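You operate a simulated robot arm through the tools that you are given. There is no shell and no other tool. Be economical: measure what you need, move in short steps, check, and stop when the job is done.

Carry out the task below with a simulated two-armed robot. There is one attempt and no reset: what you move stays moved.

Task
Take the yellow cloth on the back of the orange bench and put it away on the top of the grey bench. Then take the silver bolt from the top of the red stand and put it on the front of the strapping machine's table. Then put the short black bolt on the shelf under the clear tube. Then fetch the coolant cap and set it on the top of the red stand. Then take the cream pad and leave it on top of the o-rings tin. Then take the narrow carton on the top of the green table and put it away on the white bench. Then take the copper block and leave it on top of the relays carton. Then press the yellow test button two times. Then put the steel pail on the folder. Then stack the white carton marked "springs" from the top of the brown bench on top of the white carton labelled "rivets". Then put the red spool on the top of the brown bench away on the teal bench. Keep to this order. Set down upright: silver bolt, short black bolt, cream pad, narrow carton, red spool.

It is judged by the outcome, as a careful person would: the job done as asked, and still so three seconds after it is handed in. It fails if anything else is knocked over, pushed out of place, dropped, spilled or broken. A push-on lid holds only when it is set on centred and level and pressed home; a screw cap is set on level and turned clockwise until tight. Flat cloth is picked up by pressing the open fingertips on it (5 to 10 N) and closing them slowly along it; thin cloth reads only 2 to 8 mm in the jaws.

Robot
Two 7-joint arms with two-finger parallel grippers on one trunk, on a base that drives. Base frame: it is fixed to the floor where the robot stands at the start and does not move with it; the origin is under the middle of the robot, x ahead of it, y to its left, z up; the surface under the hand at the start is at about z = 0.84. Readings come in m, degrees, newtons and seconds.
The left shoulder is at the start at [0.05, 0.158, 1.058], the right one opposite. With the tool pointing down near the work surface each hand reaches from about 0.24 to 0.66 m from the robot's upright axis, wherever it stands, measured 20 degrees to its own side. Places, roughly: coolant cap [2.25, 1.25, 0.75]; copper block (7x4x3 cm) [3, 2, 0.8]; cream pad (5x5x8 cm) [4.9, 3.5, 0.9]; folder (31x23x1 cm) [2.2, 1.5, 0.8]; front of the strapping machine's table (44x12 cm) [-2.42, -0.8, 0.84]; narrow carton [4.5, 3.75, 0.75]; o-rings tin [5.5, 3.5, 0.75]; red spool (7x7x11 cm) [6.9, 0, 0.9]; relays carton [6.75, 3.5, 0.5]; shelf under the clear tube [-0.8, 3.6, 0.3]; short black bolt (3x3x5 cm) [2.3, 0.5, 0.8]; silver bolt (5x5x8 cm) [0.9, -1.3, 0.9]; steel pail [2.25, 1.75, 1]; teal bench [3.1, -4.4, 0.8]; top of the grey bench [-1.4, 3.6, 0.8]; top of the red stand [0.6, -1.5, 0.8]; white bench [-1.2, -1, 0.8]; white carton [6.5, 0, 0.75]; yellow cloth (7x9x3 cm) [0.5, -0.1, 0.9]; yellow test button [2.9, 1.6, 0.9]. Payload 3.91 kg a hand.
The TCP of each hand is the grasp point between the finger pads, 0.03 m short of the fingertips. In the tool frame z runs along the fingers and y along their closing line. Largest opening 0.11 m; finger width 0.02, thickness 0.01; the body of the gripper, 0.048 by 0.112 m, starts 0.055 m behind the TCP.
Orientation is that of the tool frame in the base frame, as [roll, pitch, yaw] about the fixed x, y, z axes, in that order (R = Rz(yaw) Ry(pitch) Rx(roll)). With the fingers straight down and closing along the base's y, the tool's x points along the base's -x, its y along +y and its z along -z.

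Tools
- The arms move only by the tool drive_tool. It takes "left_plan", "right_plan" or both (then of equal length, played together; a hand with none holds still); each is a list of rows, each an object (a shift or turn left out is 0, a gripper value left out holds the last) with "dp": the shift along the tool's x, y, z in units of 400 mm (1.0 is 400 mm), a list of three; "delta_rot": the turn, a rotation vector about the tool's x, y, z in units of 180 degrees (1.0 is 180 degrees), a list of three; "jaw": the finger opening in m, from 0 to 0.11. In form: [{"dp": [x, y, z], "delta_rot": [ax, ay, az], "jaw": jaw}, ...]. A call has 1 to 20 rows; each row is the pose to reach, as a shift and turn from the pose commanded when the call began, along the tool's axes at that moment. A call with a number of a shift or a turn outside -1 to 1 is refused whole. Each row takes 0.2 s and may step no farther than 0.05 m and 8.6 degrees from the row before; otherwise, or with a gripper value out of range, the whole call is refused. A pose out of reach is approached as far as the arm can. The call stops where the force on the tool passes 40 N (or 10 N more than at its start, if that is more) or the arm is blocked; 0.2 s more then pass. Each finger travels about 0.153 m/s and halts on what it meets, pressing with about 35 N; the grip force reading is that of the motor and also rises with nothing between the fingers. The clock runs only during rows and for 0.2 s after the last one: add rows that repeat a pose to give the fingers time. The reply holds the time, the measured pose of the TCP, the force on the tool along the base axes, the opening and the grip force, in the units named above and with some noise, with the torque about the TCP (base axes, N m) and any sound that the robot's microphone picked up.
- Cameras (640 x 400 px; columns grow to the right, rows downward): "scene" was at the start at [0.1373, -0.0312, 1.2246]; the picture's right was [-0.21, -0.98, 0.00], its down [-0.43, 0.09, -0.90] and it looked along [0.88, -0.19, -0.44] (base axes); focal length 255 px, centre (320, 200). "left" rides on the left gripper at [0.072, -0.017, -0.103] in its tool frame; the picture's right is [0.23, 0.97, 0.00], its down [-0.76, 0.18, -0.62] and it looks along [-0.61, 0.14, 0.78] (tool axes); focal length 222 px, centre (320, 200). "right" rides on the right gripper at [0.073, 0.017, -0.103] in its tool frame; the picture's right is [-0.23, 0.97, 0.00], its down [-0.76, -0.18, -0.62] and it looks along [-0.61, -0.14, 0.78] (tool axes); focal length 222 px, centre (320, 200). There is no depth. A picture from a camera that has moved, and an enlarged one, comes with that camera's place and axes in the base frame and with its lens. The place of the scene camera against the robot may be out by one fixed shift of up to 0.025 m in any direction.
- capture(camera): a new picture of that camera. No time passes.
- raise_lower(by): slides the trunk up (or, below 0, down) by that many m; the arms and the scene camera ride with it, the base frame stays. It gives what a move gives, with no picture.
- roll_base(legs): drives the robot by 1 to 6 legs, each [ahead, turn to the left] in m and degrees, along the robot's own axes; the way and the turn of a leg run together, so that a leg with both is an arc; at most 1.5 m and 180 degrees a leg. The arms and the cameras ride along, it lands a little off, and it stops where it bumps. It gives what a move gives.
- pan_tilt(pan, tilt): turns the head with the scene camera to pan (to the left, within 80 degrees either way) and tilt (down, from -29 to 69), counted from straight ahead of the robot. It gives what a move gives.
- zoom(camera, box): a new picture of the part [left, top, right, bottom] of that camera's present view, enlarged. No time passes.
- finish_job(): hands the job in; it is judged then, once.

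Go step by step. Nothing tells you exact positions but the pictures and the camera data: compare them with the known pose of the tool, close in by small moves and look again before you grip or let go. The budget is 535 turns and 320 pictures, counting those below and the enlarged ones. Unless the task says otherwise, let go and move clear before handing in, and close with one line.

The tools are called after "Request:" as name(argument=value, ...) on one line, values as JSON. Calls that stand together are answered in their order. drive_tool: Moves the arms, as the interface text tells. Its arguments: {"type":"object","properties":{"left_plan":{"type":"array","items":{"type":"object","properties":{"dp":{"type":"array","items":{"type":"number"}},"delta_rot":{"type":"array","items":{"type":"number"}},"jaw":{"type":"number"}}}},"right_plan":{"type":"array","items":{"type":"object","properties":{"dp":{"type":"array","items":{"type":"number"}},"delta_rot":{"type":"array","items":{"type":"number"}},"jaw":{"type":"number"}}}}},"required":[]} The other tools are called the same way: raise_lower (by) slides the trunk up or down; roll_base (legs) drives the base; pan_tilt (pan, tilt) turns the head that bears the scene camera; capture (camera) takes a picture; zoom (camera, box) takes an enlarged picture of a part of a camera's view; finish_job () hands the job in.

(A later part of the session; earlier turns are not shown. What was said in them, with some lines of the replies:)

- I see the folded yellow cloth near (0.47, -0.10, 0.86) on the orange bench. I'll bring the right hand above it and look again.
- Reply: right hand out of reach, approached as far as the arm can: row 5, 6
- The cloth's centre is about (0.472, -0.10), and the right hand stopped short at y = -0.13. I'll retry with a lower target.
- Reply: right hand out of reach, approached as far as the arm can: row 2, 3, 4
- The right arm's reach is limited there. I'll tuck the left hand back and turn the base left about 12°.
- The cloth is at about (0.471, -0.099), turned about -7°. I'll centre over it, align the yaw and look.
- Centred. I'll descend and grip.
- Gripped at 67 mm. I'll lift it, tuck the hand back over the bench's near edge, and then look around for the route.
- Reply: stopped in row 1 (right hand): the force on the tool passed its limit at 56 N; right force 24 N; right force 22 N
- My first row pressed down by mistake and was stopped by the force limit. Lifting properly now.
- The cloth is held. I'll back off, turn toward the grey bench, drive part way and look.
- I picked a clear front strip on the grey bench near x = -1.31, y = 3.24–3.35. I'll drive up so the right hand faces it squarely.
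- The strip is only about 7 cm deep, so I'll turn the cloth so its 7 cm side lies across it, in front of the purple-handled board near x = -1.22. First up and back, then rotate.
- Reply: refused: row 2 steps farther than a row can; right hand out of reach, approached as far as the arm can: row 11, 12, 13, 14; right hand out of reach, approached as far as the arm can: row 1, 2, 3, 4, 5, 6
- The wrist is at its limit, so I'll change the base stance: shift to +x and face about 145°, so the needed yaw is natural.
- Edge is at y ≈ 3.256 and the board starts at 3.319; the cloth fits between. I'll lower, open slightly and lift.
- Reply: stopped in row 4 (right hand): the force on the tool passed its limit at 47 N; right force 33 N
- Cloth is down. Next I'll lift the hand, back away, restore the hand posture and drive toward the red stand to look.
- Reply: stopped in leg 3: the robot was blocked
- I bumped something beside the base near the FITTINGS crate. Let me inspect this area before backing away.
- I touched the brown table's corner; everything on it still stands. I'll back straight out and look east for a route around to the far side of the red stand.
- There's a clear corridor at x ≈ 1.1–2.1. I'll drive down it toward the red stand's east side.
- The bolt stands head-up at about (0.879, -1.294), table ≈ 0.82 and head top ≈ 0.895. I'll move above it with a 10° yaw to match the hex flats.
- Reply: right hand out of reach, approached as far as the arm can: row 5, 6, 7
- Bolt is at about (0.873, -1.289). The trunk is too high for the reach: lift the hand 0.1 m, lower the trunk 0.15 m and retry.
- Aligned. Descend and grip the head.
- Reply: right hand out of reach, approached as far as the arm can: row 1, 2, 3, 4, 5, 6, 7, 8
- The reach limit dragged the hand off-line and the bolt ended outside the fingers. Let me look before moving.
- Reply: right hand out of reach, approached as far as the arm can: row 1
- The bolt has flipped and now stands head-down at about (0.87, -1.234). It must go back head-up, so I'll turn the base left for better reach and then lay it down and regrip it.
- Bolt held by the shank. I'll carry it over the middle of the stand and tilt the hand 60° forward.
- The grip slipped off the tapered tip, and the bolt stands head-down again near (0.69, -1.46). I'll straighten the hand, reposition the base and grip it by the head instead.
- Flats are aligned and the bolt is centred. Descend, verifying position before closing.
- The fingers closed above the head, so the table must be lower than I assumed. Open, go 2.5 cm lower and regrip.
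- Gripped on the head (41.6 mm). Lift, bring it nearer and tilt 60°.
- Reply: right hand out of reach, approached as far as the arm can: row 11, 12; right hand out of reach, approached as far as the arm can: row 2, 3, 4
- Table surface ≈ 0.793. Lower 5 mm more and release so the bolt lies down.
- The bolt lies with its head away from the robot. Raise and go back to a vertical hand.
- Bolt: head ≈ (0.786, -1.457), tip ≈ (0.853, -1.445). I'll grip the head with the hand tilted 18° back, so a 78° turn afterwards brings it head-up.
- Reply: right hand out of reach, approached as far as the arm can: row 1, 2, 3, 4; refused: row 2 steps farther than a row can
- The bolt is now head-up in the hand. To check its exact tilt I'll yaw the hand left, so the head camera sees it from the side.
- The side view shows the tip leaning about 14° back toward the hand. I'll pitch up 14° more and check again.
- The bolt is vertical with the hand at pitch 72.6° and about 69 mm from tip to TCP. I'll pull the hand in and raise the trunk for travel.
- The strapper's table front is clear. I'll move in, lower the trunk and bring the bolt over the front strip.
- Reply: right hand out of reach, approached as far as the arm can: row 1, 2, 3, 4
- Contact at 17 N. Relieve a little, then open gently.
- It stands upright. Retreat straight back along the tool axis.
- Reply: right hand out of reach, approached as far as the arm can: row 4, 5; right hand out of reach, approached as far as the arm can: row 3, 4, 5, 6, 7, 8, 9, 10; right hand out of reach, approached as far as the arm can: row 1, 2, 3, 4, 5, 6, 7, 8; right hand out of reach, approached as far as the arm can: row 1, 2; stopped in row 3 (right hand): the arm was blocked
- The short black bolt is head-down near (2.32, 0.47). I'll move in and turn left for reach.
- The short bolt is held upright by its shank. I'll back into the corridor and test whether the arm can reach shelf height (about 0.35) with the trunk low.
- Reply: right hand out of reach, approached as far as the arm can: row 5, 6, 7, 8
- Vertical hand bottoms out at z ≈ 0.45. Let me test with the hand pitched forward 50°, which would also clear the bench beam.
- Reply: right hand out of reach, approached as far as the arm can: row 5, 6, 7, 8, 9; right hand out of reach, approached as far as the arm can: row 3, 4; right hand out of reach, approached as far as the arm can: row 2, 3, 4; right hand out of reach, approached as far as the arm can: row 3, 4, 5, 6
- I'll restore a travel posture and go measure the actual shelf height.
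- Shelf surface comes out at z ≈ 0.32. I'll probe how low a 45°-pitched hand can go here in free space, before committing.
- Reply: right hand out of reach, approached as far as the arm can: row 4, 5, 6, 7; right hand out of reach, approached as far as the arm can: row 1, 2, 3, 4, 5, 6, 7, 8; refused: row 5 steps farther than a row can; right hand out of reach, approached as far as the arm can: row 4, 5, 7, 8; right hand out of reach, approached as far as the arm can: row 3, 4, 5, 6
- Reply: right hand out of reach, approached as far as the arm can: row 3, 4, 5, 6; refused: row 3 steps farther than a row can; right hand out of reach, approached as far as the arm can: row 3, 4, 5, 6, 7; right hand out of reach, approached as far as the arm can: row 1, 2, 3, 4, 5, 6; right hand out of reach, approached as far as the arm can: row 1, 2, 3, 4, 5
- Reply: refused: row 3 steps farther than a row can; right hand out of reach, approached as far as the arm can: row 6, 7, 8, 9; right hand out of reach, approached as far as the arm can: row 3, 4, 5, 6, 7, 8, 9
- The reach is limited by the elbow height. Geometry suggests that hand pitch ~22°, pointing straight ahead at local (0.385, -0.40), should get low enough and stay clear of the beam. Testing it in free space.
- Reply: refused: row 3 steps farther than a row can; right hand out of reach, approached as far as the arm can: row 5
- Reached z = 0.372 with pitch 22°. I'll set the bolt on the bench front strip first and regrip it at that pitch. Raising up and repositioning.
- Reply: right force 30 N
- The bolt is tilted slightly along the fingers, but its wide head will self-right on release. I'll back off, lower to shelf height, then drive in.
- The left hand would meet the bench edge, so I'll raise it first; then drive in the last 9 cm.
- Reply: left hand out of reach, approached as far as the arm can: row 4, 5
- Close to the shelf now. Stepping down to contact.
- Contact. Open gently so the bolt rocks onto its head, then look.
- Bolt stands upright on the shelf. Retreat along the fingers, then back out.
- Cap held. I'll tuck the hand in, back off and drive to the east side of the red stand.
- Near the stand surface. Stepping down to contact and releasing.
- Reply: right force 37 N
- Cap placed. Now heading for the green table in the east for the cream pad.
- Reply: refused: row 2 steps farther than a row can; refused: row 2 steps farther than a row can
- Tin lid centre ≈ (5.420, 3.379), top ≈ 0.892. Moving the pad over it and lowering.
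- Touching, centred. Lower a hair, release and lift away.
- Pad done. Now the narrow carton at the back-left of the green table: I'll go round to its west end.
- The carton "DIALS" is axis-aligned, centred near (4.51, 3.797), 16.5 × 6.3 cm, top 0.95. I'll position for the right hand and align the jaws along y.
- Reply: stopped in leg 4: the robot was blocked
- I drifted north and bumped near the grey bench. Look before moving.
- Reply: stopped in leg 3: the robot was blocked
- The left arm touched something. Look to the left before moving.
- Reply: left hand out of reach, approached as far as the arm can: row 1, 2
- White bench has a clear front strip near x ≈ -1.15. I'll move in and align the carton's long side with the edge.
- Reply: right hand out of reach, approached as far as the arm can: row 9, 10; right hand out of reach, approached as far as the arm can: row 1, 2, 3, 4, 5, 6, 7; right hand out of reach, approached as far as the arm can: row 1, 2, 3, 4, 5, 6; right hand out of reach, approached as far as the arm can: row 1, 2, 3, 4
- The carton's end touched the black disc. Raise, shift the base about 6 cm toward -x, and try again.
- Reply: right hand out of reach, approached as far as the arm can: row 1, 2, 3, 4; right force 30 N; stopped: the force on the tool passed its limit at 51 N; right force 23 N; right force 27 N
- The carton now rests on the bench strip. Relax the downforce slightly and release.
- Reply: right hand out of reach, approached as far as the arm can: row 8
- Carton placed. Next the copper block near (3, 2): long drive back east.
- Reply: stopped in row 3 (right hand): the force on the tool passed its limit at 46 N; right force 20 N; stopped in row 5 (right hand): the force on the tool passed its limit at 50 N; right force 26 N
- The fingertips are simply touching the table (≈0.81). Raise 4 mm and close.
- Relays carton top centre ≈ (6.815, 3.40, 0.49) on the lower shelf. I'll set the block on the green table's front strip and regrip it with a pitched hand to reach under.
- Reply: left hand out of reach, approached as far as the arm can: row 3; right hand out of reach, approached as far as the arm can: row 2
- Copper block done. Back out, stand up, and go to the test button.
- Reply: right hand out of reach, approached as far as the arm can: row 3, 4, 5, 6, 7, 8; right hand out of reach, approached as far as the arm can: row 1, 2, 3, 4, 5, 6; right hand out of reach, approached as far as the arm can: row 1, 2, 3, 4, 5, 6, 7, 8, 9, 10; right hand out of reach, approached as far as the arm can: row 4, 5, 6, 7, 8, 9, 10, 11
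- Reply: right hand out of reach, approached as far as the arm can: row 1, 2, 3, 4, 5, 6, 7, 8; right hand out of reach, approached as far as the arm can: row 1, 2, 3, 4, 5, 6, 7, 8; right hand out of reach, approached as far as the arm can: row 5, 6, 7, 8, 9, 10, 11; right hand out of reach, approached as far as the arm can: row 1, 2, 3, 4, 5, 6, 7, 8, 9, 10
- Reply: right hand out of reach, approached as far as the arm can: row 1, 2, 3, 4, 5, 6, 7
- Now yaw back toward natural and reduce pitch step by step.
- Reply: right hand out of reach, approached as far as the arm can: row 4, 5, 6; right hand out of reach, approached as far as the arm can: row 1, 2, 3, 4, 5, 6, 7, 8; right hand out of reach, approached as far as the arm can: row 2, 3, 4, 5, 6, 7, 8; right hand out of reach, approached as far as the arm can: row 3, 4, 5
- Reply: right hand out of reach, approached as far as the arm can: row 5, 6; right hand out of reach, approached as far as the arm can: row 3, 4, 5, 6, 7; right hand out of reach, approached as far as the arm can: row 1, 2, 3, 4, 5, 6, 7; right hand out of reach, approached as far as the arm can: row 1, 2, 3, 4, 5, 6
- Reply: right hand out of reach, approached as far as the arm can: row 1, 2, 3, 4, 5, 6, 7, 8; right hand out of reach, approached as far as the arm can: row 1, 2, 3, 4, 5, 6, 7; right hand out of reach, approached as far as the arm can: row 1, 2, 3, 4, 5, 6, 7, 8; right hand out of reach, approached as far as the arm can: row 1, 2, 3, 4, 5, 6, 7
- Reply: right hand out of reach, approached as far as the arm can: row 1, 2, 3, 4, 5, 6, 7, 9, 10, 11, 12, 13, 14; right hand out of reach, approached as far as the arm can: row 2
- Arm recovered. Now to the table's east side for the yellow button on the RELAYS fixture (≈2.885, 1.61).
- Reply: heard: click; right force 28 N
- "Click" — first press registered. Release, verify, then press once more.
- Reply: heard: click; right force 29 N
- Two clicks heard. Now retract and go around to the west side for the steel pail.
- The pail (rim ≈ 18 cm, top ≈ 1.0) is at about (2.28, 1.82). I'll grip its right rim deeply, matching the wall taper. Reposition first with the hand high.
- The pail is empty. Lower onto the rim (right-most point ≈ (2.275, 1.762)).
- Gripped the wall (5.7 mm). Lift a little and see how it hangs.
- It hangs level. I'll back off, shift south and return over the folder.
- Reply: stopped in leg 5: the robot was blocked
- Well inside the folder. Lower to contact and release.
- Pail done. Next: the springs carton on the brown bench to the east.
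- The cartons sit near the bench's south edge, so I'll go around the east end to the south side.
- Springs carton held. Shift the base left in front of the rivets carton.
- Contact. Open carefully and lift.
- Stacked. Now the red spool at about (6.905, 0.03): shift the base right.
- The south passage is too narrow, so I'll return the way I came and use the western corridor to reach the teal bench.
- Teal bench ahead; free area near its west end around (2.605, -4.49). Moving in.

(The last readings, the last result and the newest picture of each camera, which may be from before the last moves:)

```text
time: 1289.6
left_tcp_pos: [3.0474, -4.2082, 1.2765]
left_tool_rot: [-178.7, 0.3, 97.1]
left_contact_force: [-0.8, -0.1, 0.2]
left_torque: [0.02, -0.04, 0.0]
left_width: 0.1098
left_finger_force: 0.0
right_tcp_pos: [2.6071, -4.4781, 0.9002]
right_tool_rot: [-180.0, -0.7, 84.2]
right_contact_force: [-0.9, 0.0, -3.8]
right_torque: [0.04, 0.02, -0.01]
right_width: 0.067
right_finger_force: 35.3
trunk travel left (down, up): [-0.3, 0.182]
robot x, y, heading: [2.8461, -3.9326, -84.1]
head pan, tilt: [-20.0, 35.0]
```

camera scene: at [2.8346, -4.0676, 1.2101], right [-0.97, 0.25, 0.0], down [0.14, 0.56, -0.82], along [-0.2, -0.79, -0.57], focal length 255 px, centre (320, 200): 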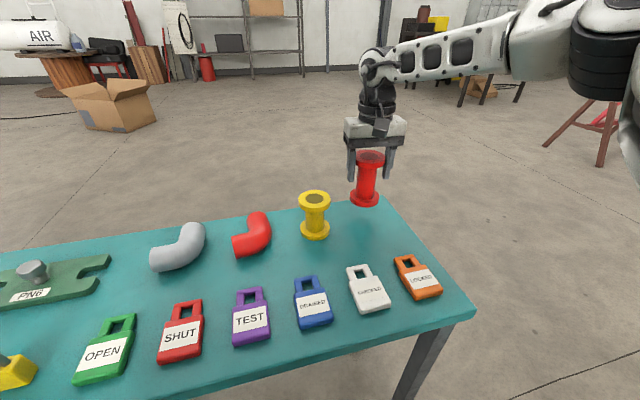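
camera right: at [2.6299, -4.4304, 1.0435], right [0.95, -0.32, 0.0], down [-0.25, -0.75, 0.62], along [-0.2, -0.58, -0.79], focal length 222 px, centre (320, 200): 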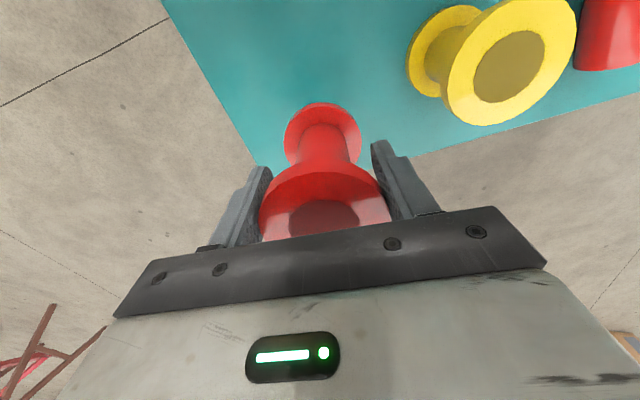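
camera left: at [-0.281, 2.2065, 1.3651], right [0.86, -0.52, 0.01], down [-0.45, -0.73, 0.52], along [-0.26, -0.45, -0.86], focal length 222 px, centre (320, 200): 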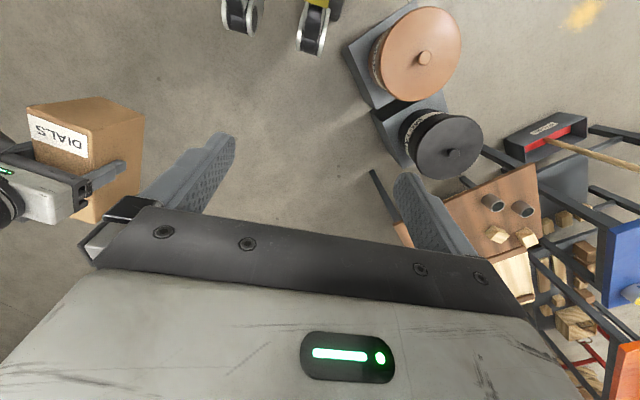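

Request:
drive_tool(right_plan=[{"dp": [0, 0, 0.006]}, {"dp": [0, 0, 0.012]}, {"dp": [0, 0, 0.018]}])

Request:
capture(camera="right")

```text
time: 1290.4
left_tcp_pos: [3.0466, -4.2089, 1.2775]
left_tool_rot: [-178.6, 0.1, 97.1]
left_contact_force: [0.3, 0.2, -0.9]
left_torque: [0.02, 0.05, -0.03]
left_width: 0.11
left_finger_force: 0.1
right_tcp_pos: [2.6075, -4.478, 0.8928]
right_tool_rot: [-180.0, -0.5, 84.2]
right_contact_force: [0.4, 0.9, -4.8]
right_torque: [0.09, 0.01, 0.01]
right_width: 0.0668
right_finger_force: 34.7
trunk travel left (down, up): [-0.3, 0.182]
robot x, y, heading: [2.8461, -3.9347, -84.0]
head pan, tilt: [-20.0, 35.0]
```

```text
44 pictures are left
camera right: at [2.6318, -4.4103, 0.9967], right [0.95, -0.32, 0.0], down [-0.25, -0.75, 0.62], along [-0.2, -0.58, -0.79], focal length 222 px, centre (320, 200)
```

right: 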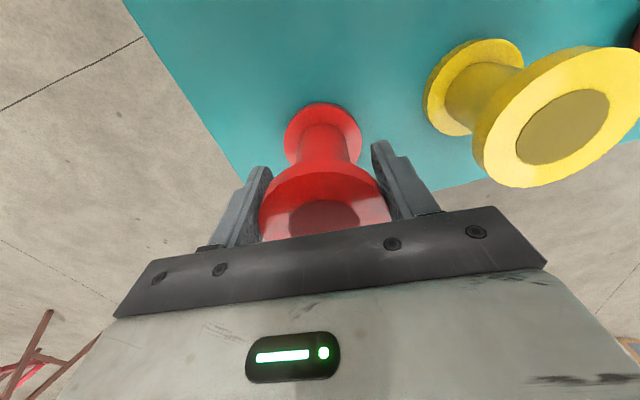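

Still above the surface; keep stepping down.

Request:
drive_tool(right_plan=[{"dp": [0, 0, 0.008]}, {"dp": [0, 0, 0.016]}, {"dp": [0, 0, 0.022]}])

```text
time: 1291.2
left_tcp_pos: [3.0469, -4.2076, 1.2773]
left_tool_rot: [-178.5, 0.3, 97.2]
left_contact_force: [0.2, -0.2, -0.6]
left_torque: [-0.01, 0.0, 0.0]
left_width: 0.1101
left_finger_force: 0.0
right_tcp_pos: [2.607, -4.478, 0.8879]
right_tool_rot: [180.0, -0.1, 84.2]
right_contact_force: [-3.9, 2.2, 15.7]
right_torque: [0.65, 0.14, 0.13]
right_width: 0.0668
right_finger_force: 34.9
trunk travel left (down, up): [-0.3, 0.182]
robot x, y, heading: [2.8437, -3.9295, -84.7]
head pan, tilt: [-20.0, 35.0]
```

Contact. Relieve slightly, release and lift clear.

Request:
drive_tool(right_plan=[{"dp": [0, 0, -0.004]}, {"dp": [0, 0, -0.004], "jaw": 0.075}, {"dp": [0, 0, -0.004], "jaw": 0.085}, {"dp": [0, 0, -0.004], "jaw": 0.1}, {"dp": [0, 0, -0.06], "jaw": 0.105}, {"dp": [0, 0, -0.16], "jaw": 0.105}, {"dp": [0, 0, -0.26], "jaw": 0.105}, {"dp": [0.08, 0, -0.34], "jaw": 0.11}, {"dp": [0.18, 0, -0.38], "jaw": 0.11}])

Request:
capture(camera="scene")

```text
time: 1293.2
left_tcp_pos: [3.0468, -4.209, 1.2769]
left_tool_rot: [-178.7, 0.3, 97.1]
left_contact_force: [0.5, 0.9, 0.6]
left_torque: [-0.03, 0.0, -0.02]
left_width: 0.11
left_finger_force: 0.0
right_tcp_pos: [2.6144, -4.4073, 1.0373]
right_tool_rot: [-180.0, -0.4, 84.3]
right_contact_force: [1.5, -0.3, -0.5]
right_torque: [0.02, 0.01, -0.01]
right_width: 0.1103
right_finger_force: 0.1
trunk travel left (down, up): [-0.3, 0.182]
robot x, y, heading: [2.8443, -3.9274, -84.5]
head pan, tilt: [-20.0, 35.0]
```

```text
43 pictures are left
camera scene: at [2.8347, -4.0668, 1.2102], right [-0.97, 0.25, 0.0], down [0.14, 0.56, -0.82], along [-0.2, -0.79, -0.57], focal length 255 px, centre (320, 200)
```

scene: 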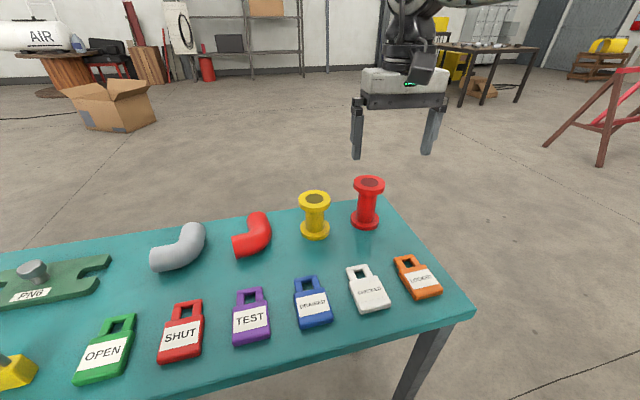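

The spool stands upright on the teal bench. I'll back away and hand in.

Request:
roll_base(legs=[[-0.35, 0]])

Request:
finish_job()

```text
time: 1295.5
left_tcp_pos: [3.0123, -3.8613, 1.2771]
left_tool_rot: [-178.6, 0.2, 97.0]
left_contact_force: [1.0, -0.5, 0.0]
left_torque: [-0.04, -0.01, -0.02]
left_width: 0.11
left_finger_force: 0.1
right_tcp_pos: [2.581, -4.0614, 1.038]
right_tool_rot: [-179.9, -0.5, 84.1]
right_contact_force: [0.5, 0.0, 0.4]
right_torque: [-0.02, 0.02, -0.02]
right_width: 0.1101
right_finger_force: 0.0
trunk travel left (down, up): [-0.3, 0.182]
robot x, y, heading: [2.8143, -3.5824, -84.5]
head pan, tilt: [-20.0, 35.0]
```

```text
The job is handed in.
```

All eleven steps were done in the order given and the job is handed in, but the silver bolt tipped over during pickup and was re-set head-up, a framed card on the white bench got nudged about 6 mm, and the robot base bumped the grey bench, two tables and a bin.
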